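You operate a simulated robot arm through the tools that you are given. There is no shell and no other tool. Be economical: measure what you need, move in short steps, check, and stop when the job is done.

Carry out the task below with a simulated two-armed robot. There is one attempt and no reset: what you move stays moved.

## Task
Dock the grey module, write the frost program to it, then stand it in the green pocket.
Fine: hold the clamp button to put it in and to lift it out; program knob on frost, press write and wait for the green lamp before it comes out; the other module stays in its pocket.
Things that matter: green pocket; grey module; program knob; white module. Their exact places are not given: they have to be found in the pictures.

The check looks at the end state, three seconds after you hand in, the way a careful person would. Anything else that was tipped, shoved, dropped, spilled or broken makes it a failure.

## Robot
Two 6-joint arms with two-finger parallel grippers on one trunk, on a base that drives. Base frame: it is fixed to the floor where the robot stands at the start and does not move with it; the origin is under the middle of the robot, x ahead of it, y to its left, z up; the surface under the hand at the start is at about z = 82.8. Readings come in cm, degrees, newtons and seconds.
The left shoulder is at the start at [6, 18.7, 112.2], the right one opposite. With the tool pointing down near the work surface each hand reaches from about 26 to 62 cm from the robot's upright axis, wherever it stands, measured 20 degrees to its own side. Places, roughly: green pocket [50, -10, 80]; program knob [30, 10, 80]. Payload 1.57 kg a hand.
The TCP of each hand is the grasp point between the finger pads, 3 cm short of the fingertips. In the tool frame z runs along the fingers and y along their closing line. The gripper opens to 11 cm. The fingers are 2.4 cm wide and 1.2 cm thick; the gripper's body (4.8 by 11.2 cm) begins 7.8 cm behind the TCP.
Orientation is told as [roll, pitch, yaw] about the base's x, y, z axes, in that order, counted from this pose: with the fingers straight down and closing along the base's y, the tool's x points along the base's -x, its y along +y and its z along -z.

## Interface
- The arms move only by the tool arm_command. It takes "left_commands", "right_commands" or both (then of equal length, played together; a hand with none holds still); each is one flat list of numbers, 6 for each row, row after row: the shift along the base's x, y, z in cm, then the turn, a rotation vector about the base's x, y, z in degrees. In form: [x, y, z, ax, ay, az, x, y, z, ax, ay, az, ...]. A call has 1 to 12 rows; each row is the pose to reach, as a shift and turn from the pose commanded when the call began. "left_grip" and "right_grip" are, for a hand that has rows, the finger opening in cm, from 0 to 11, set as the call begins (left out, the last holds). Each row takes 0.2 s and may step no farther than 5 cm and 8.6 degrees from the row before; otherwise, or with a gripper value out of range, the whole call is refused. Where a pose cannot be reached the arm comes as near as it can. A force on the tool above 90 N (or 10 N above the force at the start of the call, whichever is more), or a blocked arm, ends the call early, and 0.2 s more pass. The fingers move at their own pace (about 15.3 cm/s each) and stop on an object; they squeeze with about 35 N. The grip force told is the motor's: it shows also when the fingers shut on nothing. Time passes only in rows, and 0.2 s behind the last, so rows that repeat a pose let the fingers close. It gives the time, the measured TCP pose, the force on the tool (base axes), the opening and the grip force at its end, in the units of the frame above (readings bear some noise), with the torque about the TCP (base axes, N m) and any sound that the robot's microphone picked up, and new pictures: "show" is both (left out), scene, wrist or none (wrist: the cameras of the hands that moved).
- Cameras (640 x 400 px; columns grow to the right, rows downward): "scene" is now at [1.48, -1.49, 166.11]; the picture's right is [-0.18, -0.98, 0.00], its down [-0.78, 0.14, -0.61] and it looks along [0.60, -0.11, -0.79] (base axes); focal length 283 px, centre (320, 200). "left" rides on the left gripper at [7, -1.6, -14.1] in its tool frame; the picture's right is [0.23, 0.97, 0.00], its down [-0.86, 0.20, -0.48] and it looks along [-0.47, 0.11, 0.88] (tool axes); focal length 222 px, centre (320, 200). "right" rides on the right gripper at [7, 1.6, -14.1] in its tool frame; the picture's right is [-0.23, 0.97, 0.00], its down [-0.86, -0.20, -0.48] and it looks along [-0.47, -0.11, 0.88] (tool axes); focal length 222 px, centre (320, 200).
- raise_lower(by): slides the trunk up (or, below 0, down) by that many cm; the arms and the scene camera ride with it, the base frame stays. It gives what a move gives, with no picture.
- roll_base(legs): drives the robot by 1 to 6 legs, each [ahead, left, turn to the left] in cm, cm and degrees, along the robot's own axes; the way and the turn of a leg run together, so that a leg with both is an arc; at most 150 cm and 180 degrees a leg. The arms and the cameras ride along, it lands a little off, and it stops where it bumps. It gives what a move gives, and a new picture of the scene camera.
- turn_head(pan, tilt): turns the head with the scene camera to pan (to the left, within 86 degrees either way) and tilt (down, from -29 to 69), counted from straight ahead of the robot. It gives what a move gives, and a new picture of the scene camera.
- pixel_to_xyz(camera, pixels): for up to 12 pixels [column, row] of the newest picture of that camera ("zoom" is the newest enlarged one), the place [x, y, z] in the base frame of the surface seen there, good to about 0.2 cm. The clock stands still meanwhile.
- close_up(camera, box): a new picture of the part [left, top, right, bottom] of that camera's present view, enlarged. The clock stands still meanwhile.
- close_job(): hands the job in; it is judged then, once.

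Keep the steps short. Do not move on a guess: measure, check each grasp and each placing, and mend mistakes. In all there are 80 turns and 260 pictures (those below and enlarged ones count). Leave the grippers open and the arms clear of the work at the hand-in unless told otherwise, and finish with a single line.

The tools are called after "Emit:" by a JSON object that holds its "name" and its "arguments". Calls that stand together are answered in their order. arm_command: Moves the arms, as the interface text tells. Its arguments: {"type":"object","properties":{"left_commands":{"type":"array","items":{"type":"number"}},"left_grip":{"type":"number"},"right_commands":{"type":"array","items":{"type":"number"}},"right_grip":{"type":"number"},"show":{"type":"string","enum":["both","scene","wrist","none"]}},"required":[]} The other tools are called the same way: raise_lower (by) slides the trunk up or down; roll_base (legs) drives the base; turn_head (pan, tilt) turns the head that bears the scene camera; pixel_to_xyz (camera, pixels) gives the place of the surface under pixels of a picture; close_up (camera, box) takes an enlarged picture of a part of a camera's view; close_job () hands the job in.

At the start:

```text
time: 0.0
left_tool_pos: [37.24, 16.4, 117.07]
left_tool_rot: [0.0, 0.0, 0.0]
left_contact_force: [0.1, 0.8, -0.5]
left_torque: [0.02, -0.04, -0.01]
left_finger_gap: 10.99
left_finger_force: 0.0
right_tool_pos: [36.45, -17.62, 120.15]
right_tool_rot: [-0.2, 0.0, 0.0]
right_contact_force: [-0.1, -0.1, -0.8]
right_torque: [0.0, -0.02, -0.01]
right_finger_gap: 11.0
right_finger_force: 0.1
trunk travel left (down, up): [-75.0, 24.0]
robot x, y, heading: [0.11, 0.13, 0.1]
head pan, tilt: [-10.5, 52.1]
```

scene: 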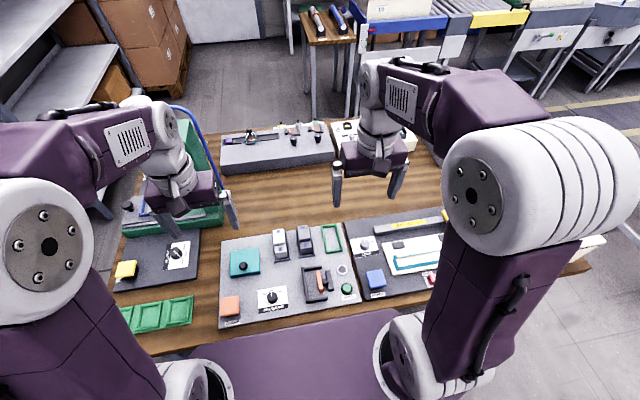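
right: 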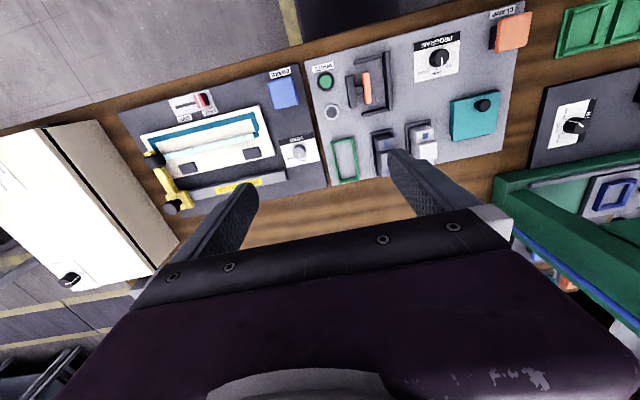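
left: 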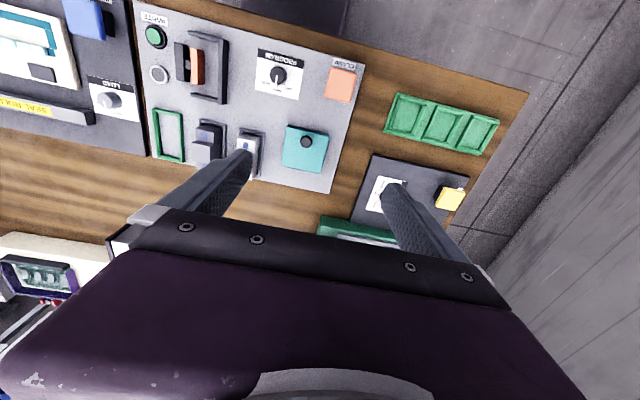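

I see the panel in the middle of the scene picture; I take close-ups of it to identify the parts.

Emit:
{"name": "close_up", "arguments": {"camera": "scene", "box": [210, 210, 370, 330]}}

Emit:
{"name": "close_up", "arguments": {"camera": "left", "box": [130, 0, 370, 190]}}

Emit:
{"name": "close_up", "arguments": {"camera": "right", "box": [300, 0, 540, 190]}}

```text
3.33 times, centred on (290, 270) of scene
```

zoom: 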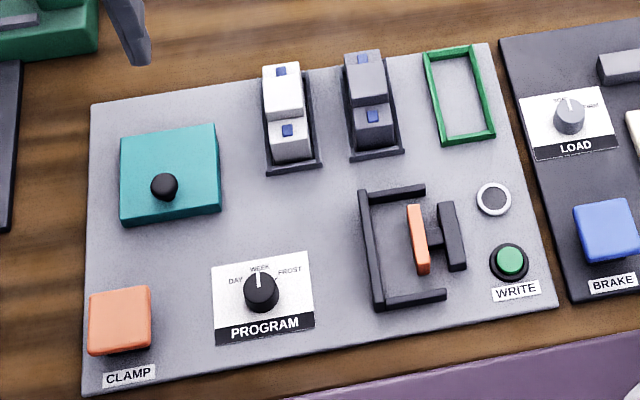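

```text
2.11 times, centred on (250, 95) of left
```

zoom: 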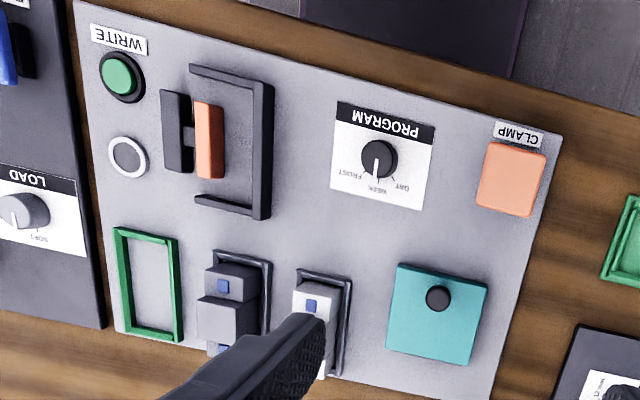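

```text
2.11 times, centred on (420, 95) of right
```

zoom: 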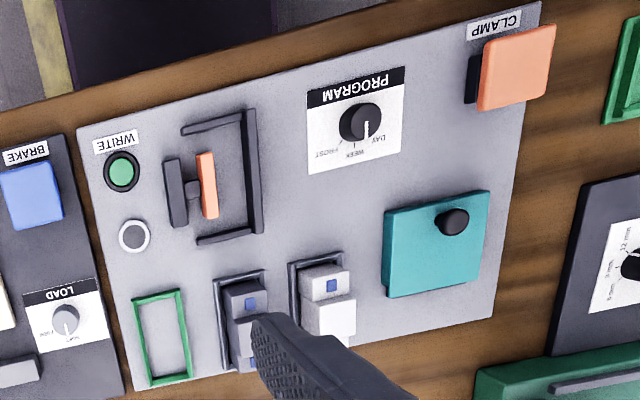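

I see the clamp (orange), the program knob, the write button, the dock with its orange jaw, the white and grey modules, and the green pocket. I zoom in on the dock and modules to measure them.

Emit:
{"name": "close_up", "arguments": {"camera": "scene", "box": [264, 215, 360, 305]}}

```text
4.44 times, centred on (312, 260) of scene
```

zoom: 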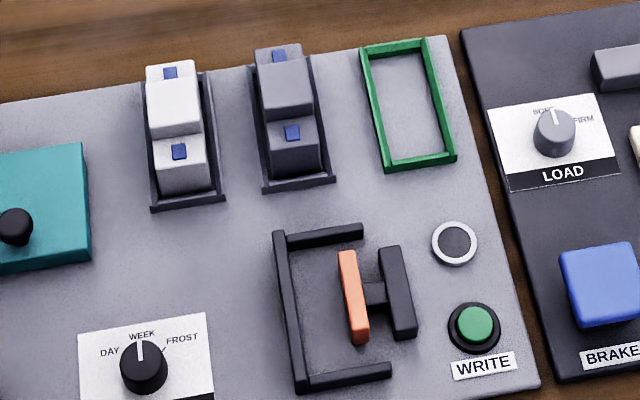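

Now measuring module, pocket, dock points in this zoom.

Emit:
{"name": "pixel_to_xyz", "arguments": {"camera": "zoom", "pixels": [[262, 64], [303, 56], [270, 112], [312, 106], [270, 148], [316, 143], [293, 133], [278, 55], [262, 188], [332, 180], [290, 85], [254, 50]]}}

Emit:
{"name": "pixel_to_xyz", "arguments": {"camera": "zoom", "pixels": [[366, 50], [438, 40], [452, 155], [388, 166], [410, 105], [282, 235], [358, 228], [300, 385], [386, 370], [346, 255], [358, 330], [400, 290]]}}

Emit:
{"name": "pixel_to_xyz", "arguments": {"camera": "zoom", "pixels": [[476, 323], [500, 340], [454, 242], [141, 345], [142, 375], [143, 333], [163, 350], [320, 300], [375, 350], [186, 95], [180, 175], [420, 300]]}}

Emit:
{"name": "pixel_to_xyz", "arguments": {"camera": "scene", "pixels": [[230, 305], [223, 298], [238, 297], [223, 311], [239, 311], [230, 320]]}}

```text
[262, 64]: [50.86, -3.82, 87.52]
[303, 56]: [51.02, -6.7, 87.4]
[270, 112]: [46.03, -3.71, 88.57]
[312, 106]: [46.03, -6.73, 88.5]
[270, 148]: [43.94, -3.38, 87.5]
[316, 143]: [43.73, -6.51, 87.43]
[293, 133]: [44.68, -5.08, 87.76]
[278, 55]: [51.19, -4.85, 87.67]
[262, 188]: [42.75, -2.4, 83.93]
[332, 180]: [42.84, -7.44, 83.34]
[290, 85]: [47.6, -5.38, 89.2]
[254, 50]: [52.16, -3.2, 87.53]
```

```text
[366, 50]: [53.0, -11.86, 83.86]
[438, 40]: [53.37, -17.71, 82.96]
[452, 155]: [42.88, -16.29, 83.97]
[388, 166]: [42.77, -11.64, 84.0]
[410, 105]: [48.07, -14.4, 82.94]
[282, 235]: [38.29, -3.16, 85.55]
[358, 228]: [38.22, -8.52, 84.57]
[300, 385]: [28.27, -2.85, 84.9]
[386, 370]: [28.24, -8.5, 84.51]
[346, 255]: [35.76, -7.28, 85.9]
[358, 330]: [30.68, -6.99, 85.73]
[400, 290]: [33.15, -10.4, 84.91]
```

```text
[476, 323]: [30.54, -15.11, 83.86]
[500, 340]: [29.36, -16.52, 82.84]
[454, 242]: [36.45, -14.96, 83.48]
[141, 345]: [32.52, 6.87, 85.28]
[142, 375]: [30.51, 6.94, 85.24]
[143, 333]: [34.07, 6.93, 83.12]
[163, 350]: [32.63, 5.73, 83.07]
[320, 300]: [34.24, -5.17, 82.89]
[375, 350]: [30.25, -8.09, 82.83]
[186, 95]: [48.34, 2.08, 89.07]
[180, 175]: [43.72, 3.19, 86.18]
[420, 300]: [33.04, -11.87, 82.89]
```

```text
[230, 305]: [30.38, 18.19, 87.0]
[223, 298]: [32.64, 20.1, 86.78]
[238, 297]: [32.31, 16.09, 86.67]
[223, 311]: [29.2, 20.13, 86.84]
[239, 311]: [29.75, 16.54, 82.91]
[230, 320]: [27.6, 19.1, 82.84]
```

Points are clear. Now a tight look at the knob and clamp to measure the knob's centre and its marks.

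Emit:
{"name": "close_up", "arguments": {"camera": "scene", "box": [252, 282, 292, 312]}}

```text
13.33 times, centred on (272, 297) of scene
```

zoom: 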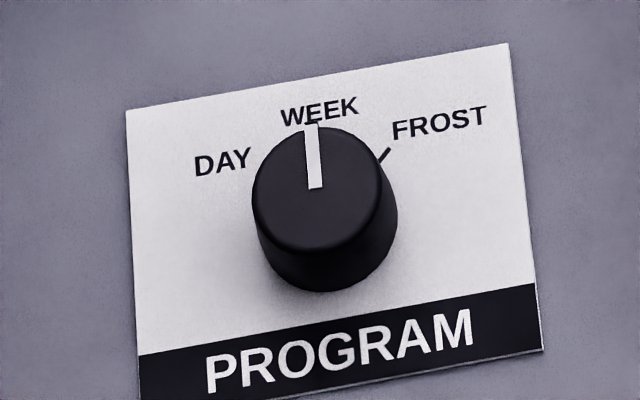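

Emit:
{"name": "pixel_to_xyz", "arguments": {"camera": "zoom", "pixels": [[314, 188], [312, 130], [256, 190], [374, 180], [320, 245], [388, 150], [382, 160], [430, 125], [318, 107], [222, 162]]}}

```text
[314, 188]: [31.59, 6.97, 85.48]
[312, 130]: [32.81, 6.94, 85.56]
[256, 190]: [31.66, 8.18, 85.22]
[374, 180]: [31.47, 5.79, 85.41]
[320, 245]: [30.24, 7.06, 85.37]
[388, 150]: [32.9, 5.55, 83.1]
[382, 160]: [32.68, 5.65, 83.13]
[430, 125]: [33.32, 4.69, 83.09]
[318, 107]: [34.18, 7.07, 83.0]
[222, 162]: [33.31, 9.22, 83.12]
```

Knob centre is (31.55, 6.98), top 85.4; FROST is about 45° clockwise. I move the left hand above it, pre-turned +24°.

Emit:
{"name": "arm_command", "arguments": {"left_commands": [-1, -1.6, -3.5, 0, 0, 4, -2, -3.2, -7, 0, 0, 8, -3, -4.8, -10.5, 0, 0, 12, -4, -6.4, -14, 0, 0, 16, -5, -8, -17.5, 0, 0, 20, -5.69, -9.42, -21, 0, 0, 24, -5.69, -9.42, -21, 0, 0, 24], "left_grip": 6}}

```text
time: 1.6
left_tool_pos: [31.4, 6.75, 95.93]
left_tool_rot: [0.0, 0.0, 24.1]
left_contact_force: [-0.3, 0.4, 0.5]
left_torque: [0.02, 0.02, -0.01]
left_finger_gap: 6.0
left_finger_force: 0.1
right_tool_pos: [36.51, -17.56, 120.34]
right_tool_rot: [0.0, 0.0, 0.0]
right_contact_force: [0.5, 0.1, 1.1]
right_torque: [0.01, -0.04, 0.0]
right_finger_gap: 11.01
right_finger_force: 0.2
trunk travel left (down, up): [-75.0, 24.0]
robot x, y, heading: [-0.11, -0.31, 0.0]
head pan, tilt: [-10.5, 52.1]
```

scene: 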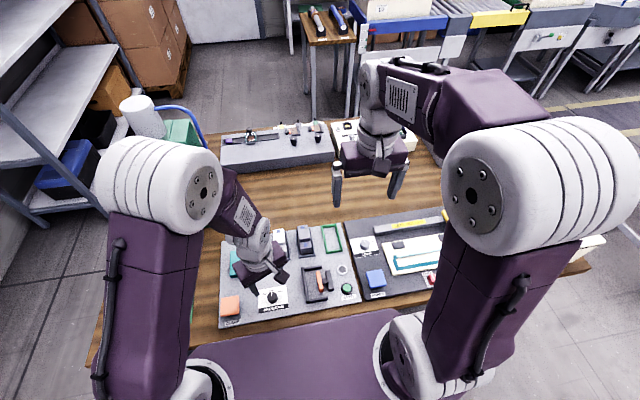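
left: 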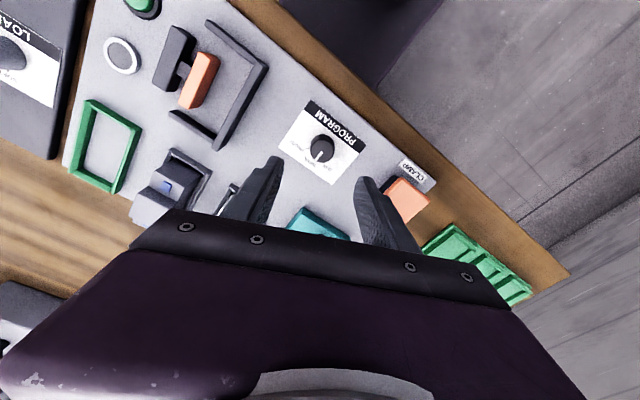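

The hand is above the knob, which shows at (322,147) in the left picture. I check its measured place and then go down.

Emit:
{"name": "pixel_to_xyz", "arguments": {"camera": "left", "pixels": [[322, 145], [312, 145], [332, 145], [402, 197], [391, 195], [385, 205], [419, 198]]}}

Emit:
{"name": "arm_command", "arguments": {"left_commands": [0.1, 0.15, -3, 0, 0, 0, 0.1, 0.15, -6, 0, 0, 0, 0.1, 0.15, -8, 0, 0, 0, 0.1, 0.15, -9.2, 0, 0, 0], "left_grip": 5}}

```text
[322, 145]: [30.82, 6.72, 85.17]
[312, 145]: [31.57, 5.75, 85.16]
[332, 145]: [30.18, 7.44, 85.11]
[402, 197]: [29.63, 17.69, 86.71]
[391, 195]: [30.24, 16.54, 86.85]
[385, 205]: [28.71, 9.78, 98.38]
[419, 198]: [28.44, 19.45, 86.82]
```

```text
time: 2.6
left_tool_pos: [31.68, 7.09, 86.79]
left_tool_rot: [0.0, 0.0, 24.0]
left_contact_force: [-0.1, 0.0, -0.1]
left_torque: [-0.01, -0.01, 0.0]
left_finger_gap: 5.03
left_finger_force: 0.1
right_tool_pos: [36.61, -17.52, 120.3]
right_tool_rot: [0.0, 0.1, 0.1]
right_contact_force: [0.9, -0.3, 0.6]
right_torque: [-0.01, 0.01, 0.04]
right_finger_gap: 10.98
right_finger_force: 0.1
trunk travel left (down, up): [-75.0, 24.0]
robot x, y, heading: [-0.05, 0.08, 0.2]
head pan, tilt: [-10.5, 52.1]
```

scene: 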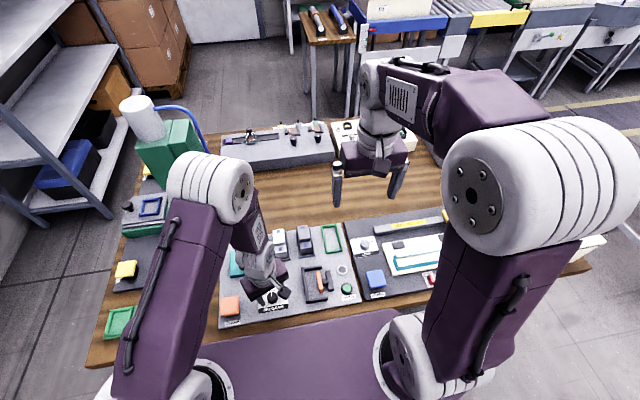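
left: 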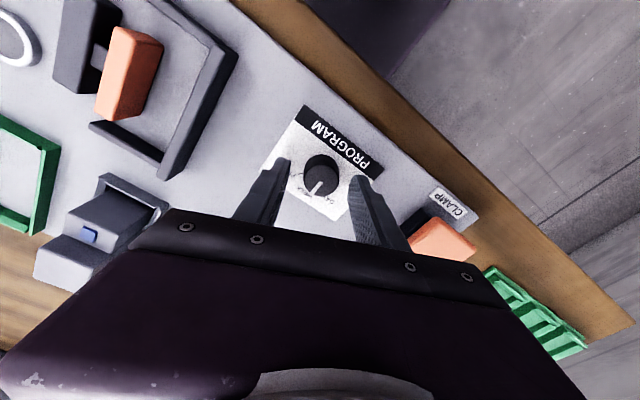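

Fingers straddle the knob at (321,175). I close on it.

Emit:
{"name": "arm_command", "arguments": {"left_commands": [0, 0, 0, 0, 0, 0, 0, 0, 0, 0, 0, 0], "left_grip": 2, "show": "wrist"}}

```text
time: 3.2
left_tool_pos: [31.61, 7.28, 86.98]
left_tool_rot: [0.0, 0.0, 24.1]
left_contact_force: [-2.6, 1.6, -6.0]
left_torque: [0.17, -0.37, -0.02]
left_finger_gap: 2.88
left_finger_force: 39.1
right_tool_pos: [36.6, -17.45, 120.19]
right_tool_rot: [-0.1, 0.1, 0.0]
right_contact_force: [-0.3, -0.6, 0.6]
right_torque: [-0.01, 0.01, 0.03]
right_finger_gap: 11.01
right_finger_force: 0.1
trunk travel left (down, up): [-75.0, 24.0]
robot x, y, heading: [-0.09, -0.07, -0.1]
head pan, tilt: [-10.5, 52.1]
```

left: 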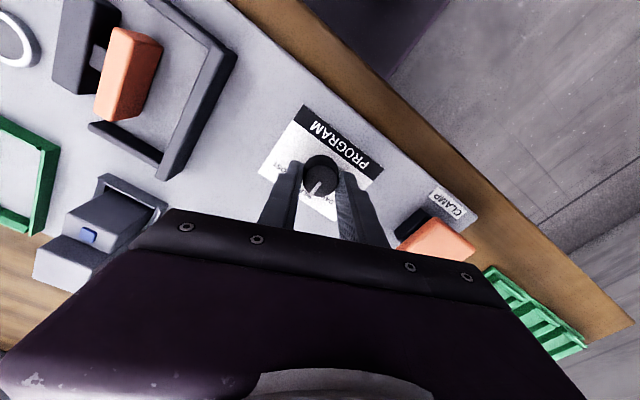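

Gripped at 2.88 cm. Now I turn 46° clockwise seen from above.

Emit:
{"name": "arm_command", "arguments": {"left_commands": [0, 0, 0, 0, 0, -8, 0, 0, 0, 0, 0, -16, 0, 0, 0, 0, 0, -24, 0, 0, 0, 0, 0, -32, 0, 0, 0, 0, 0, -40, 0, 0, 0, 0, 0, -46, 0, 0, 0, 0, 0, -46], "show": "wrist"}}

```text
time: 4.8
left_tool_pos: [31.53, 7.1, 86.95]
left_tool_rot: [0.1, 0.0, -22.1]
left_contact_force: [-3.7, -8.9, -11.3]
left_torque: [-0.11, 0.57, 0.0]
left_finger_gap: 2.85
left_finger_force: 38.7
right_tool_pos: [36.64, -17.66, 120.33]
right_tool_rot: [0.1, 0.1, 0.0]
right_contact_force: [-0.5, 0.2, 0.2]
right_torque: [0.02, 0.02, -0.02]
right_finger_gap: 11.02
right_finger_force: 0.0
trunk travel left (down, up): [-75.0, 24.0]
robot x, y, heading: [0.35, -0.08, 0.2]
head pan, tilt: [-10.5, 52.1]
```

left: 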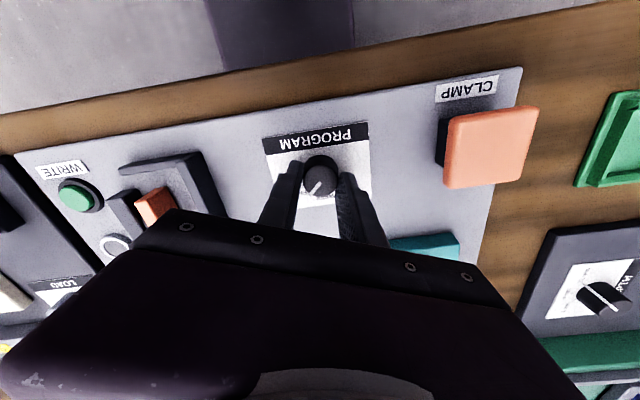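

Turned. I open, rise, and turn back to level yaw, moving toward the clamp button at about (30.9, 18.2).

Emit:
{"name": "arm_command", "arguments": {"left_commands": [0, 0, 0, 0, 0, 0, 0, 0, 0, 0, 0, 0, 0, 0, 3, 0, 0, 0, 0, 0, 7, 0, 0, 8, -0.2, 3.5, 9, 0, 0, 16, -0.4, 7.5, 9, 0, 0, 22, -0.6, 11.1, 9, 0, 0, 22, -0.6, 11.1, 9, 0, 0, 22], "left_grip": 5}}

Emit:
{"name": "close_up", "arguments": {"camera": "scene", "box": [252, 282, 292, 312]}}

```text
time: 6.6
left_tool_pos: [30.86, 17.97, 96.02]
left_tool_rot: [0.1, 0.0, -0.1]
left_contact_force: [-0.6, 0.2, -0.6]
left_torque: [0.02, -0.01, -0.04]
left_finger_gap: 5.0
left_finger_force: 0.0
right_tool_pos: [36.69, -17.55, 120.27]
right_tool_rot: [0.0, 0.0, 0.0]
right_contact_force: [0.3, -0.4, 0.3]
right_torque: [0.0, 0.02, -0.02]
right_finger_gap: 11.0
right_finger_force: 0.1
trunk travel left (down, up): [-75.0, 24.0]
robot x, y, heading: [0.14, -0.18, -0.0]
head pan, tilt: [-10.5, 52.1]
```

scene: 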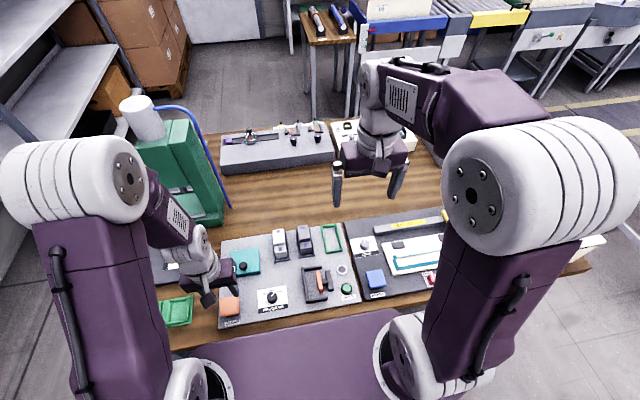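
left: 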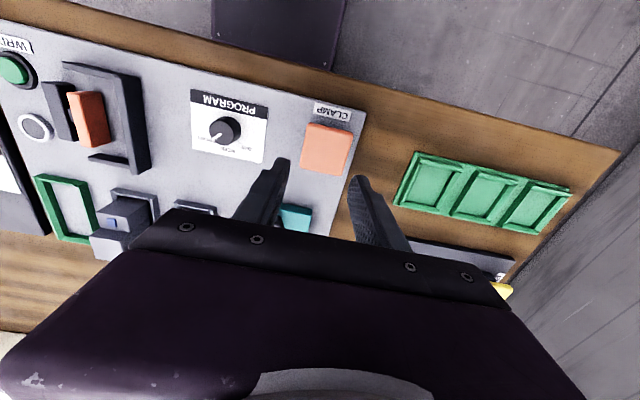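

```text
13.33 times, centred on (272, 297) of scene
```

zoom: 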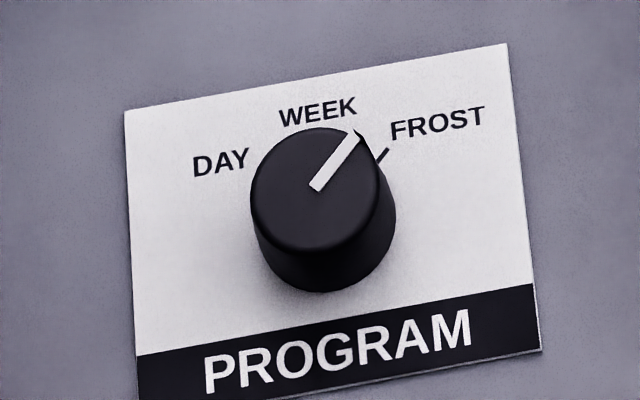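

The pointer seems a little short of the FROST tick. I measure it.

Emit:
{"name": "pixel_to_xyz", "arguments": {"camera": "zoom", "pixels": [[316, 186], [352, 138], [334, 162], [254, 190], [373, 180], [388, 151], [380, 161], [318, 246], [312, 131]]}}

Emit:
{"name": "close_up", "arguments": {"camera": "left", "box": [180, 80, 280, 170]}}

```text
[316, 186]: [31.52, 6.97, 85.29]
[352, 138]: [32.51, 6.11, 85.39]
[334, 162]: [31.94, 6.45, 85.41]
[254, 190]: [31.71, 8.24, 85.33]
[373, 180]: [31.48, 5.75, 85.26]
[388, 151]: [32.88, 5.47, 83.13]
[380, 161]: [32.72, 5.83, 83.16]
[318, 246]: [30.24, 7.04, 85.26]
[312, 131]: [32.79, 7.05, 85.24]
```

```text
4.44 times, centred on (230, 125) of left
```

zoom: 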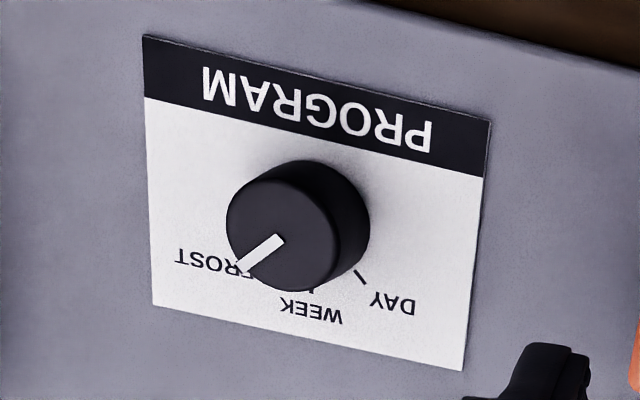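

The pointer reads about 41°, the tick about 46°. I regrip and turn a further ~6°.

Emit:
{"name": "arm_command", "arguments": {"left_commands": [0.2, -3.5, 0, 0, 0, -6, 0.4, -7, 0, 0, 0, -12, 0.65, -11, 0, 0, 0, -18, 0.65, -11, -3, 0, 0, -18, 0.65, -11, -6, 0, 0, -18, 0.65, -11, -9.0, 0, 0, -18], "left_grip": 5, "show": "none"}}

Emit:
{"name": "arm_command", "arguments": {"left_commands": [0, 0, 0, 0, 0, 0, 0, 0, 0, 0, 0, 0, 0, 0, 0, 0, 0, -3.5, 0, 0, 0, 0, 0, -7, 0, 0, 0, 0, 0, -7], "left_grip": 2, "show": "none"}}

Emit:
{"name": "arm_command", "arguments": {"left_commands": [0, 0, 0, 0, 0, 0, 0, 0, 0, 0, 0, 0, 0, 0, 3, 0, 0, 0, 0, 0, 7, 0, 0, 8, -0.2, 3.5, 9, 0, 0, 16, -0.4, 7.5, 9, 0, 0, 24, -0.6, 11.2, 9, 0, 0, 25, -0.6, 11.2, 9, 0, 0, 25], "left_grip": 5, "show": "none"}}

Emit:
{"name": "close_up", "arguments": {"camera": "scene", "box": [252, 282, 292, 312]}}

```text
time: 8.0
left_tool_pos: [31.61, 7.18, 86.9]
left_tool_rot: [0.0, 0.0, -18.0]
left_contact_force: [-0.5, -0.3, 0.1]
left_torque: [-0.02, -0.02, 0.01]
left_finger_gap: 5.01
left_finger_force: 0.1
right_tool_pos: [36.7, -17.58, 120.23]
right_tool_rot: [0.0, -0.1, -0.1]
right_contact_force: [0.7, 1.1, 0.8]
right_torque: [0.02, -0.02, -0.03]
right_finger_gap: 11.01
right_finger_force: 0.0
trunk travel left (down, up): [-75.0, 24.0]
robot x, y, heading: [0.07, -0.0, -0.2]
head pan, tilt: [-10.5, 52.1]
```

```text
time: 9.2
left_tool_pos: [31.54, 7.08, 86.91]
left_tool_rot: [0.0, 0.1, -25.1]
left_contact_force: [-3.4, -17.2, -8.3]
left_torque: [-0.74, -0.32, 0.35]
left_finger_gap: 2.87
left_finger_force: 38.4
right_tool_pos: [36.65, -17.81, 120.14]
right_tool_rot: [0.1, 0.0, 0.0]
right_contact_force: [-0.2, 0.3, -0.6]
right_torque: [0.0, 0.0, -0.01]
right_finger_gap: 11.01
right_finger_force: 0.1
trunk travel left (down, up): [-75.0, 24.0]
robot x, y, heading: [0.13, -0.22, -0.1]
head pan, tilt: [-10.5, 52.1]
```

```text
time: 11.0
left_tool_pos: [31.2, 18.6, 95.74]
left_tool_rot: [0.0, 0.0, 0.1]
left_contact_force: [-0.2, 1.1, -0.4]
left_torque: [-0.01, -0.01, 0.02]
left_finger_gap: 4.99
left_finger_force: 0.1
right_tool_pos: [36.62, -17.47, 120.3]
right_tool_rot: [0.0, -0.1, -0.1]
right_contact_force: [0.9, 0.7, -0.4]
right_torque: [-0.01, -0.01, 0.01]
right_finger_gap: 10.98
right_finger_force: 0.0
trunk travel left (down, up): [-75.0, 24.0]
robot x, y, heading: [0.09, -0.28, 0.2]
head pan, tilt: [-10.5, 52.1]
```

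```text
13.33 times, centred on (272, 297) of scene
```

zoom: 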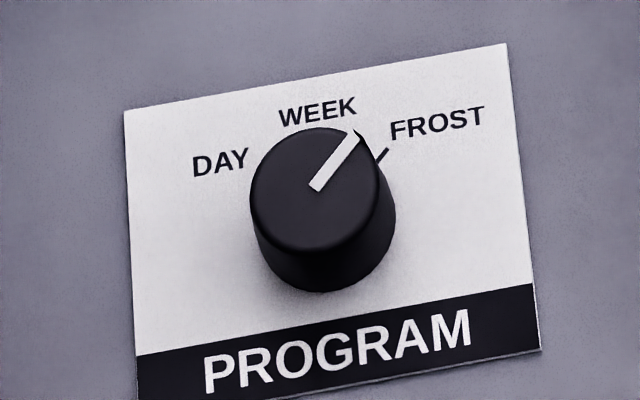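

The pointer came back to the same place with a clear resisting torque, so FROST is a detent/stop and is set. Now the right hand goes above the grey module (47.9, -5.1), with 6 cm opening, while the left closes its fingers above the clamp.

Emit:
{"name": "arm_command", "arguments": {"right_commands": [2.3, 2.5, -3.4, 0, 0, 0, 4.6, 5, -6.8, 0, 0, 0, 6.9, 7.5, -10.2, 0, 0, 0, 9.2, 10, -13.6, 0, 0, 0, 11.4, 12.5, -17, 0, 0, 0, 11.4, 12.5, -20.2, 0, 0, 0, 11.4, 12.5, -20.2, 0, 0, 0], "left_commands": [0, 0, 0, 0, 0, 0, 0, 0, 0, 0, 0, 0, 0, 0, 0, 0, 0, 0, 0, 0, 0, 0, 0, 0, 0, 0, 0, 0, 0, 0, 0, 0, 0, 0, 0, 0, 0, 0, 0, 0, 0, 0], "left_grip": 0, "right_grip": 6}}

Emit:
{"name": "close_up", "arguments": {"camera": "right", "box": [220, 60, 420, 220]}}

```text
time: 12.6
left_tool_pos: [31.23, 18.53, 95.69]
left_tool_rot: [-0.1, 0.0, -0.2]
left_contact_force: [0.3, 0.6, 0.3]
left_torque: [0.0, -0.01, -0.04]
left_finger_gap: 0.0
left_finger_force: 21.6
right_tool_pos: [48.18, -5.09, 99.75]
right_tool_rot: [0.1, 0.0, 0.0]
right_contact_force: [-0.3, 0.9, -0.8]
right_torque: [0.01, -0.01, -0.02]
right_finger_gap: 5.98
right_finger_force: 0.0
trunk travel left (down, up): [-75.0, 24.0]
robot x, y, heading: [-0.11, -0.2, 0.0]
head pan, tilt: [-10.5, 52.1]
```

scene: 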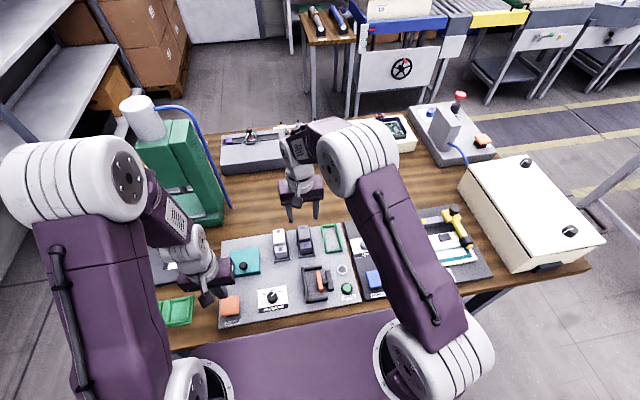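
right: 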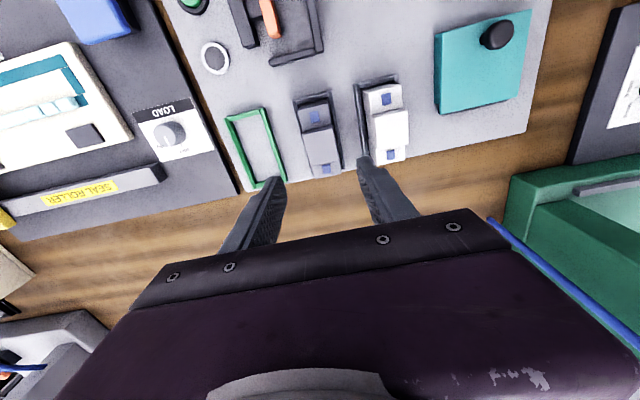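
left: 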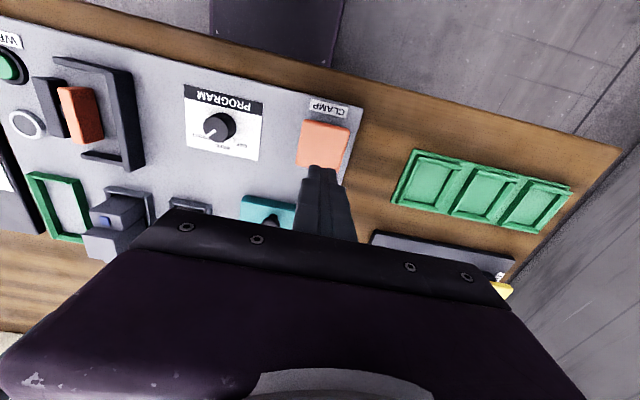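

```text
2.50 times, centred on (320, 140) of right
```

zoom: 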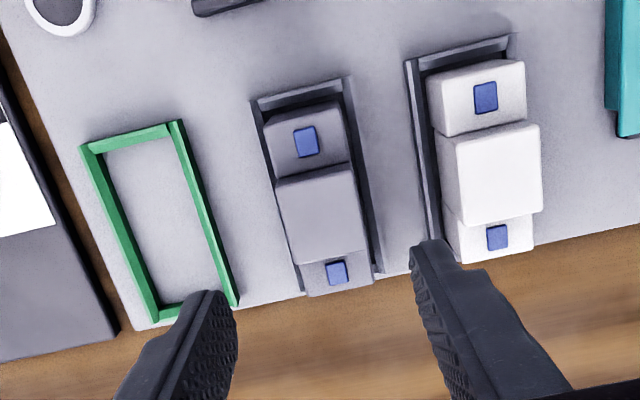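

I measure the grey module and green pocket edges from this near view.

Emit:
{"name": "pixel_to_xyz", "arguments": {"camera": "zoom", "pixels": [[280, 190], [350, 175], [300, 258], [360, 243], [275, 155], [340, 130], [340, 110], [306, 142], [337, 272], [320, 215], [262, 120], [372, 265]]}}

Emit:
{"name": "pixel_to_xyz", "arguments": {"camera": "zoom", "pixels": [[92, 147], [176, 127], [234, 300], [155, 315], [160, 225], [135, 140], [203, 210], [125, 230], [108, 165], [345, 82], [256, 102], [298, 290]]}}

```text
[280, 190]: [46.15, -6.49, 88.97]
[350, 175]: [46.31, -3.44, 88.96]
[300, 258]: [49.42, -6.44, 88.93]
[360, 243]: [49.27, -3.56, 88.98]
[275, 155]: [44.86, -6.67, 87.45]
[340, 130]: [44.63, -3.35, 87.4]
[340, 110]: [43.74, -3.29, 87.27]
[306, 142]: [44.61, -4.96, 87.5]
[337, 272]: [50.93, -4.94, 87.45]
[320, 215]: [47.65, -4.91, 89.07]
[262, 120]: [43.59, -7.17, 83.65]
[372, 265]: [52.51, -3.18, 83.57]
```

```text
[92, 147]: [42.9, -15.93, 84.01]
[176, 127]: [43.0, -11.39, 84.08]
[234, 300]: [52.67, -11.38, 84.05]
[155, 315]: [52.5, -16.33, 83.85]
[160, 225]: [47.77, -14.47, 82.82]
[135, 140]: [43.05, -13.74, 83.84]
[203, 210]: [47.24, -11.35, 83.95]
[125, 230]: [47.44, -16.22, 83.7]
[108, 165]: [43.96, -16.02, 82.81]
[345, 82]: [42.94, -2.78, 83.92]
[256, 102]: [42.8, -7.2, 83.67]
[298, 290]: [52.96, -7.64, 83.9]
```

Grey module centre is (47.8, -5.0), top 89.0; green pocket centre is (47.8, -13.8). I lower the right hand to TCP z ≈ 89.3 and keep the tips above the jaw height of 86.

Emit:
{"name": "arm_command", "arguments": {"right_commands": [-0.25, 0.07, -4, 0, 0, 0, -0.25, 0.07, -8, 0, 0, 0, -0.25, 0.07, -10.4, 0, 0, 0, -0.25, 0.07, -10.4, 0, 0, 0], "right_grip": 6, "show": "wrist"}}

```text
time: 13.6
left_tool_pos: [31.08, 18.57, 95.61]
left_tool_rot: [-0.1, 0.0, 0.0]
left_contact_force: [-0.3, 0.1, 1.2]
left_torque: [0.01, 0.01, 0.01]
left_finger_gap: 0.01
left_finger_force: 21.6
right_tool_pos: [47.68, -4.85, 89.51]
right_tool_rot: [0.0, 0.0, 0.0]
right_contact_force: [-0.3, -0.9, 1.4]
right_torque: [0.0, 0.02, 0.03]
right_finger_gap: 6.0
right_finger_force: 0.1
trunk travel left (down, up): [-75.0, 24.0]
robot x, y, heading: [0.33, 0.05, -0.0]
head pan, tilt: [-10.5, 52.1]
```

right: 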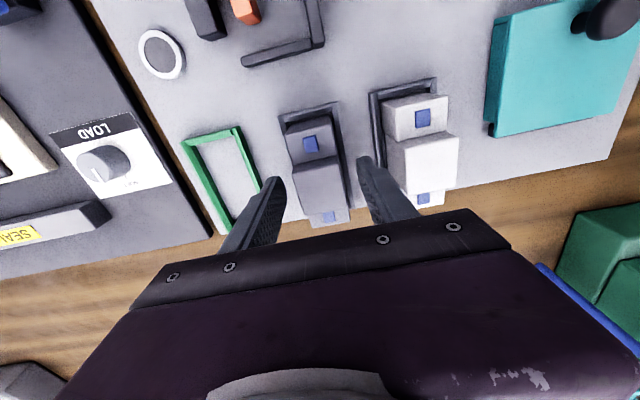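

Fingers straddle the grey block. I close the grip.

Emit:
{"name": "arm_command", "arguments": {"right_commands": [0, 0, -0.1, 0, 0, 0, 0, 0, -0.1, 0, 0, 0, 0, 0, -0.1, 0, 0, 0], "right_grip": 1.5, "show": "wrist"}}

```text
time: 14.4
left_tool_pos: [31.05, 18.7, 95.71]
left_tool_rot: [0.0, 0.1, -0.1]
left_contact_force: [0.3, 0.5, -0.9]
left_torque: [0.03, -0.01, 0.02]
left_finger_gap: 0.0
left_finger_force: 21.6
right_tool_pos: [47.8, -4.88, 89.58]
right_tool_rot: [0.1, 0.0, 0.0]
right_contact_force: [0.3, 0.9, 7.5]
right_torque: [0.07, 0.29, -0.04]
right_finger_gap: 3.54
right_finger_force: 35.4
trunk travel left (down, up): [-75.0, 24.0]
robot x, y, heading: [-0.03, -0.02, 0.1]
head pan, tilt: [-10.5, 52.1]
```

right: 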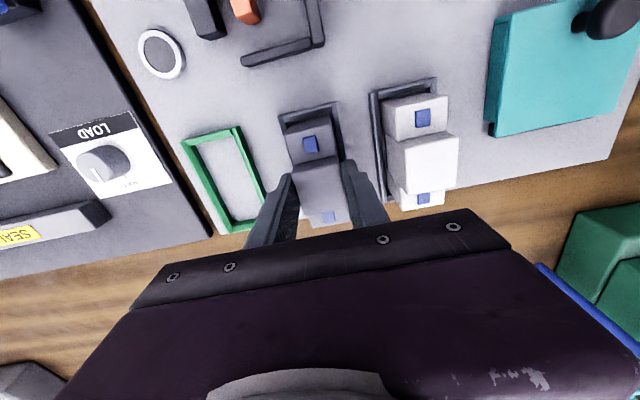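

Gripped at 3.54 cm. I lift the module 8 cm while the left hand lowers to just above the clamp button (30.7, 18.2).

Emit:
{"name": "arm_command", "arguments": {"right_commands": [0, 0, 2, 0, 0, 0, 0, 0, 5, 0, 0, 0, 0, 0, 8, 0, 0, 0, 0, 0, 8, 0, 0, 0], "left_commands": [-0.4, -0.4, -1, 0, 0, 0, -0.4, -0.4, -3, 0, 0, 0, -0.4, -0.4, -5, 0, 0, 0, -0.4, -0.4, -5.6, 0, 0, 0]}}

Emit:
{"name": "arm_command", "arguments": {"left_commands": [0, 0, -0.3, 0, 0, 0, 0, 0, -0.6, 0, 0, 0, 0, 0, -0.9, 0, 0, 0, 0, 0, -1.2, 0, 0, 0, 0, 0, -1.2, 0, 0, 0], "show": "none"}}

Emit:
{"name": "close_up", "arguments": {"camera": "scene", "box": [210, 210, 370, 330]}}

```text
time: 15.4
left_tool_pos: [30.83, 17.95, 90.17]
left_tool_rot: [0.0, 0.1, 0.0]
left_contact_force: [0.6, 0.8, 0.3]
left_torque: [0.01, 0.03, -0.02]
left_finger_gap: 0.01
left_finger_force: 21.5
right_tool_pos: [47.79, -4.98, 97.44]
right_tool_rot: [0.0, 0.1, 0.0]
right_contact_force: [0.4, -0.5, -1.8]
right_torque: [-0.02, 0.01, 0.01]
right_finger_gap: 3.52
right_finger_force: 34.9
trunk travel left (down, up): [-75.0, 24.0]
robot x, y, heading: [-0.15, 0.09, -0.2]
head pan, tilt: [-10.5, 52.1]
```

scene: 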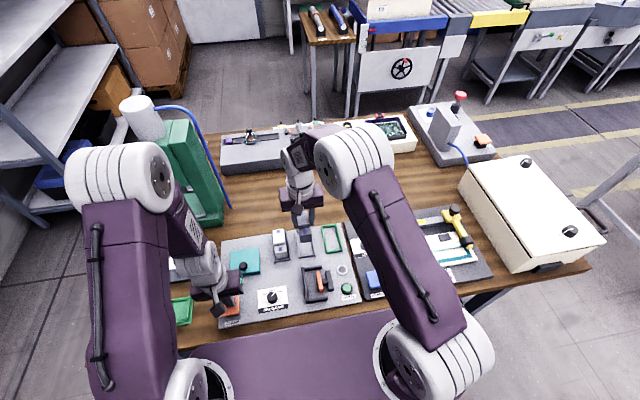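
right: 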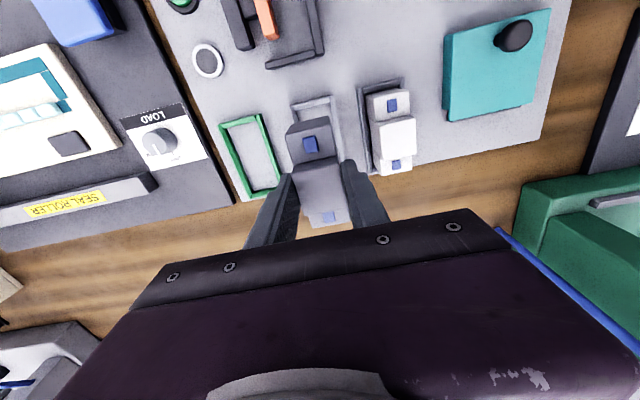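
left: 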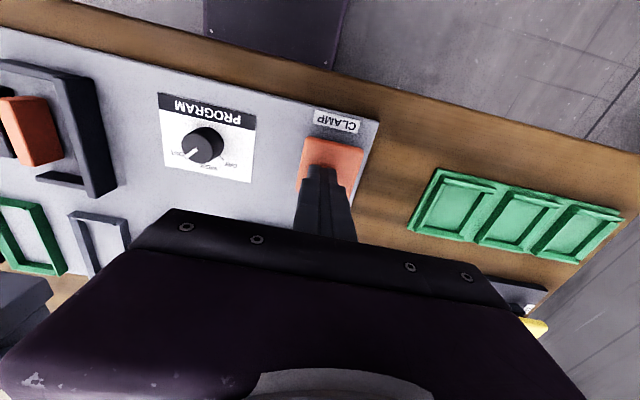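

```text
time: 16.6
left_tool_pos: [30.65, 17.97, 89.19]
left_tool_rot: [0.0, 0.1, 0.0]
left_contact_force: [2.7, -0.5, 5.0]
left_torque: [-0.01, -0.02, 0.03]
left_finger_gap: 0.0
left_finger_force: 21.8
right_tool_pos: [47.71, -4.95, 97.42]
right_tool_rot: [0.0, -0.1, -0.1]
right_contact_force: [0.3, 0.2, -1.4]
right_torque: [-0.01, -0.04, 0.03]
right_finger_gap: 3.51
right_finger_force: 35.4
trunk travel left (down, up): [-75.0, 24.0]
robot x, y, heading: [0.43, 0.13, 0.1]
head pan, tilt: [-10.5, 52.1]
```

```text
3.33 times, centred on (290, 270) of scene
```

zoom: 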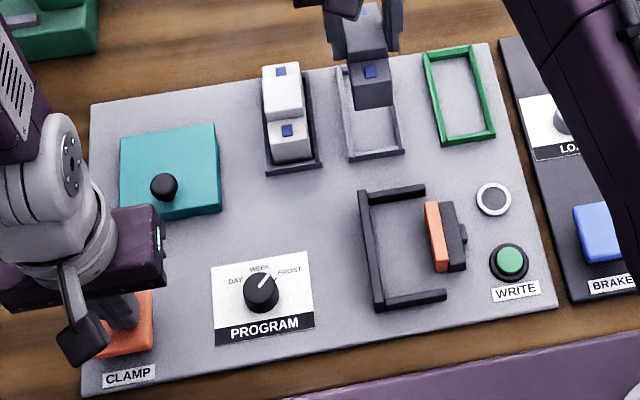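

The jaw has drawn back with the clamp pressed. I press a bit further for margin and measure the open dock.

Emit:
{"name": "arm_command", "arguments": {"left_commands": [0, 0, -0.2, 0, 0, 0, 0, 0, -0.4, 0, 0, 0, 0, 0, -0.4, 0, 0, 0], "show": "none"}}

Emit:
{"name": "close_up", "arguments": {"camera": "scene", "box": [292, 250, 340, 290]}}

```text
time: 17.4
left_tool_pos: [30.67, 17.91, 88.69]
left_tool_rot: [0.0, -0.1, -0.1]
left_contact_force: [4.4, 4.3, 14.4]
left_torque: [0.17, -0.13, 0.0]
left_finger_gap: 0.03
left_finger_force: 21.2
right_tool_pos: [47.77, -4.94, 97.37]
right_tool_rot: [-0.1, 0.0, 0.1]
right_contact_force: [-0.2, -0.4, -1.5]
right_torque: [0.02, 0.0, -0.02]
right_finger_gap: 3.52
right_finger_force: 35.3
trunk travel left (down, up): [-75.0, 24.0]
robot x, y, heading: [0.12, 0.02, 0.1]
head pan, tilt: [-10.5, 52.1]
```

```text
10.00 times, centred on (316, 270) of scene
```

zoom: 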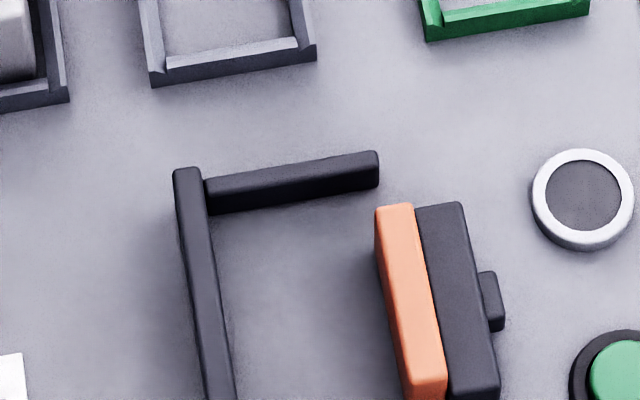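

Emit:
{"name": "pixel_to_xyz", "arguments": {"camera": "zoom", "pixels": [[180, 250], [204, 250], [212, 350], [206, 195], [370, 168], [290, 185], [380, 215], [410, 212], [402, 350], [300, 210], [225, 300], [434, 350]]}}

Emit:
{"name": "close_up", "arguments": {"camera": "scene", "box": [292, 270, 340, 310]}}

Emit:
{"name": "pixel_to_xyz", "arguments": {"camera": "zoom", "pixels": [[228, 278], [360, 255], [300, 272], [300, 285], [300, 262], [440, 185], [420, 195], [300, 220], [230, 200], [208, 150], [390, 150], [232, 300]]}}

```text
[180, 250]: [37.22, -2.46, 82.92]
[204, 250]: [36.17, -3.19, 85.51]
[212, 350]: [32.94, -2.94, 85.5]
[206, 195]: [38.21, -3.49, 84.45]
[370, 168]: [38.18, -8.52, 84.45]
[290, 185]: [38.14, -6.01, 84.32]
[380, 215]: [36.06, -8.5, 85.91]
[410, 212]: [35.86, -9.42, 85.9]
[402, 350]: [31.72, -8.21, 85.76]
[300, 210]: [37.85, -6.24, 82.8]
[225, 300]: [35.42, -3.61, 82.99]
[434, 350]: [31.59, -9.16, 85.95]
```

```text
10.00 times, centred on (316, 290) of scene
```

zoom: 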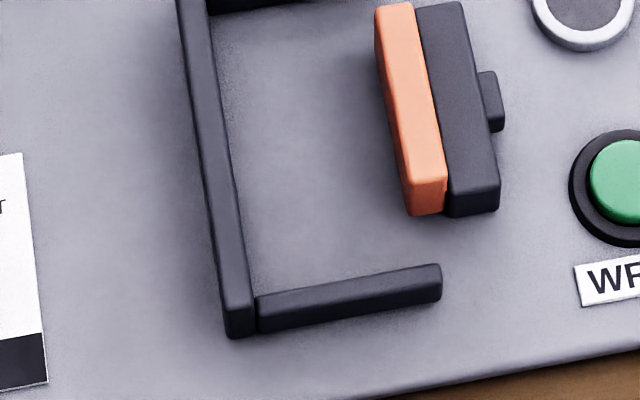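

```text
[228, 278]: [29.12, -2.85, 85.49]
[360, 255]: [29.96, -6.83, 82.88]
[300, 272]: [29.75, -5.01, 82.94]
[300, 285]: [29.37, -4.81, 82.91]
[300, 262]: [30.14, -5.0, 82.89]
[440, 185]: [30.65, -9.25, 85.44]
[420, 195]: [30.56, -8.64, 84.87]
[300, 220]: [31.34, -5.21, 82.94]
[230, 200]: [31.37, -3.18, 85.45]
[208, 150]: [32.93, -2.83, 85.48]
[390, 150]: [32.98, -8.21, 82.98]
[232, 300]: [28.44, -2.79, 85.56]
```

I refine the south bar and north bar edges.

Emit:
{"name": "pixel_to_xyz", "arguments": {"camera": "zoom", "pixels": [[300, 291], [300, 296], [300, 302], [340, 288], [340, 294], [400, 275], [400, 282], [300, 318], [400, 300], [238, 333], [230, 2], [234, 18]]}}

Emit:
{"name": "close_up", "arguments": {"camera": "right", "box": [220, 0, 380, 100]}}

Emit:
{"name": "pixel_to_xyz", "arguments": {"camera": "right", "pixels": [[320, 57], [300, 62], [280, 66], [300, 58], [300, 54], [275, 60]]}}

Emit:
{"name": "pixel_to_xyz", "arguments": {"camera": "right", "pixels": [[290, 127], [328, 118], [294, 168], [336, 158], [302, 200], [312, 228], [347, 220], [310, 145], [328, 217]]}}

```text
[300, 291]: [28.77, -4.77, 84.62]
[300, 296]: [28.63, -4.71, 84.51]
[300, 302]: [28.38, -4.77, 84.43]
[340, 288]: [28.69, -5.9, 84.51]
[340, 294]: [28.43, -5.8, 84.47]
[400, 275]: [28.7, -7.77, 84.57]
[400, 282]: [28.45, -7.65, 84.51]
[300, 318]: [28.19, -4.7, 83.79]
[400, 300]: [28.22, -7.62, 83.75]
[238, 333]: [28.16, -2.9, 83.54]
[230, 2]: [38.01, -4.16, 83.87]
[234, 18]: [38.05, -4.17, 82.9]
```

```text
4.00 times, centred on (300, 50) of right
```

zoom: 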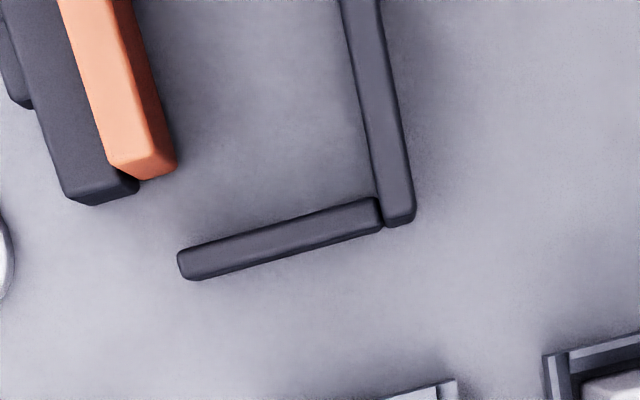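

```text
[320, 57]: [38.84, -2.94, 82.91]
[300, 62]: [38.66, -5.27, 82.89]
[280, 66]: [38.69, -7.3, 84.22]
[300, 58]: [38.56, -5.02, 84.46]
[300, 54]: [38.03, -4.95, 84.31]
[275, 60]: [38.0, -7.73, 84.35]
```

```text
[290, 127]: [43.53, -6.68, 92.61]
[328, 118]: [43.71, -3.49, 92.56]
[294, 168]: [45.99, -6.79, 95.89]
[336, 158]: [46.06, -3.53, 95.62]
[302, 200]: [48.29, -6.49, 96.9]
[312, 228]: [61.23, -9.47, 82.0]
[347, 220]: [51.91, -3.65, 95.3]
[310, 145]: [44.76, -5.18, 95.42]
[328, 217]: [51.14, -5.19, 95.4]
```

Open dock is x 28.8–38.0 (centre 33.4), y −3.45 to −8.2; the module needs to shift by about (−14.4, −0.5). I carry it over at height and look.

Emit:
{"name": "arm_command", "arguments": {"right_commands": [-4.5, -0.2, 0, 0, 0, 0, -9, -0.4, 0, 0, 0, 0, -13, -0.5, 0, 0, 0, 0, -14.4, -0.5, 0, 0, 0, 0, -14.4, -0.5, -3, 0, 0, 0, -14.4, -0.5, -3, 0, 0, 0]}}

Emit:
{"name": "close_up", "arguments": {"camera": "scene", "box": [272, 220, 352, 320]}}

Emit:
{"name": "close_up", "arguments": {"camera": "right", "box": [220, 60, 420, 240]}}

```text
time: 18.8
left_tool_pos: [30.65, 18.02, 88.71]
left_tool_rot: [0.0, 0.0, 0.0]
left_contact_force: [4.0, 1.6, 14.2]
left_torque: [0.08, -0.12, -0.05]
left_finger_gap: 0.0
left_finger_force: 21.3
right_tool_pos: [33.36, -5.48, 94.55]
right_tool_rot: [0.0, 0.1, 0.0]
right_contact_force: [0.0, 0.3, -1.2]
right_torque: [0.0, -0.02, 0.01]
right_finger_gap: 3.51
right_finger_force: 34.7
trunk travel left (down, up): [-75.0, 24.0]
robot x, y, heading: [0.14, 0.27, 0.3]
head pan, tilt: [-10.5, 52.1]
```

scene: 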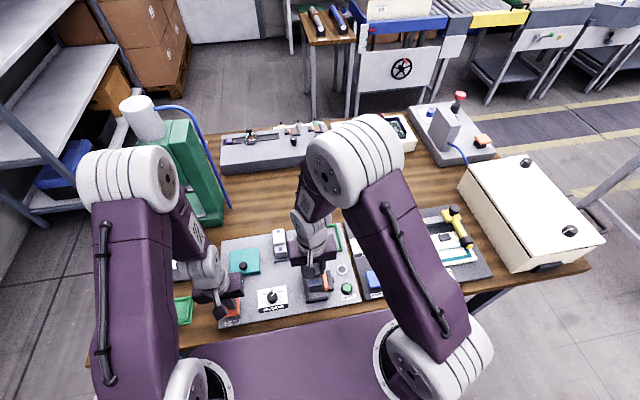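
right: 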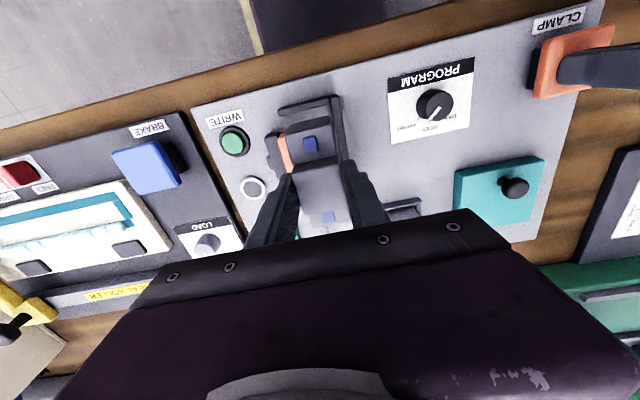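

```text
4.00 times, centred on (312, 270) of scene
```

zoom: 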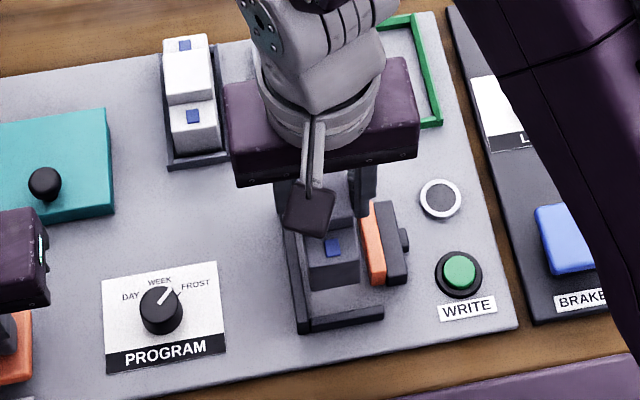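

```text
2.22 times, centred on (320, 150) of right
```

zoom: 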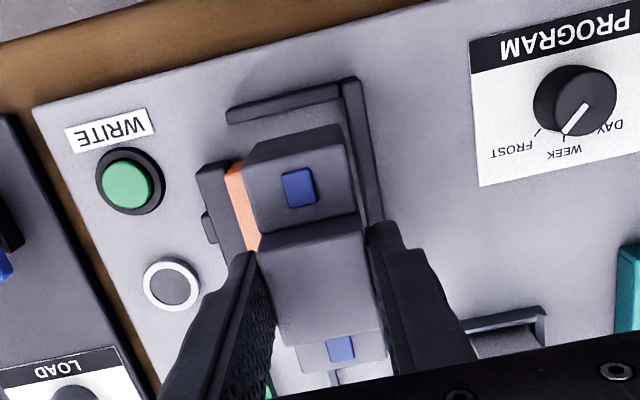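

I measure the held module against the frame here.

Emit:
{"name": "pixel_to_xyz", "arguments": {"camera": "zoom", "pixels": [[260, 165], [345, 150], [250, 142], [335, 128], [300, 148], [290, 96], [300, 187], [341, 348], [345, 180], [252, 200]]}}

```text
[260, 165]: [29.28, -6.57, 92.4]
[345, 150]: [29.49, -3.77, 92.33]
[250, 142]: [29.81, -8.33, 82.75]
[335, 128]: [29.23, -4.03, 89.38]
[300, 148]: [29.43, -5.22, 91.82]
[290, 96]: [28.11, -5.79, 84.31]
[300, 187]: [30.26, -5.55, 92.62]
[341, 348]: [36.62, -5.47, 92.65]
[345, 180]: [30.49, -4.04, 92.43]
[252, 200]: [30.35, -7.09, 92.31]
```

Module is centred at (33.4, −5.5) in the opening. I lower it about 5 cm.

Emit:
{"name": "arm_command", "arguments": {"right_commands": [0, 0, -2, 0, 0, 0, 0, 0, -3.5, 0, 0, 0, 0, 0, -4.5, 0, 0, 0, 0, 0, -4.9, 0, 0, 0, 0, 0, -5.05, 0, 0, 0, 0, 0, -5.05, 0, 0, 0], "show": "none"}}

Emit:
{"name": "close_up", "arguments": {"camera": "scene", "box": [272, 220, 352, 320]}}

Emit:
{"name": "close_up", "arguments": {"camera": "right", "box": [220, 60, 420, 240]}}

```text
time: 20.2
left_tool_pos: [30.49, 17.92, 88.72]
left_tool_rot: [0.0, 0.0, -0.1]
left_contact_force: [3.1, 2.4, 15.4]
left_torque: [0.05, -0.08, -0.02]
left_finger_gap: 0.0
left_finger_force: 21.1
right_tool_pos: [33.27, -5.46, 89.75]
right_tool_rot: [-0.1, 0.1, 0.0]
right_contact_force: [0.2, 0.3, -1.4]
right_torque: [0.02, 0.01, 0.02]
right_finger_gap: 3.5
right_finger_force: 34.9
trunk travel left (down, up): [-75.0, 24.0]
robot x, y, heading: [0.02, 0.55, -0.1]
head pan, tilt: [-10.5, 52.1]
```

```text
4.00 times, centred on (312, 270) of scene
```

zoom: 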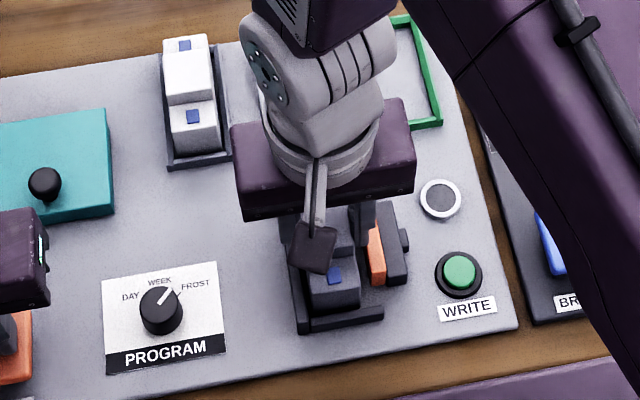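

```text
2.22 times, centred on (320, 150) of right
```

zoom: 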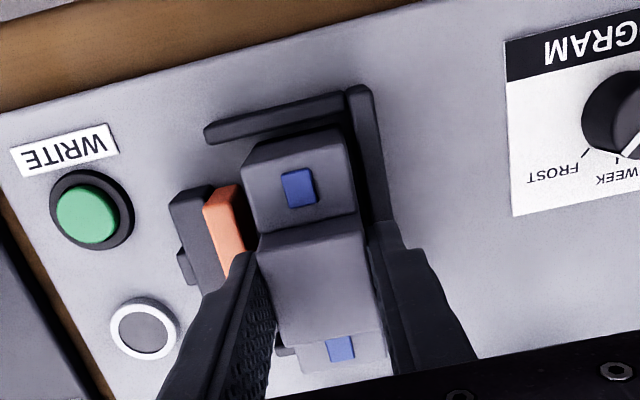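

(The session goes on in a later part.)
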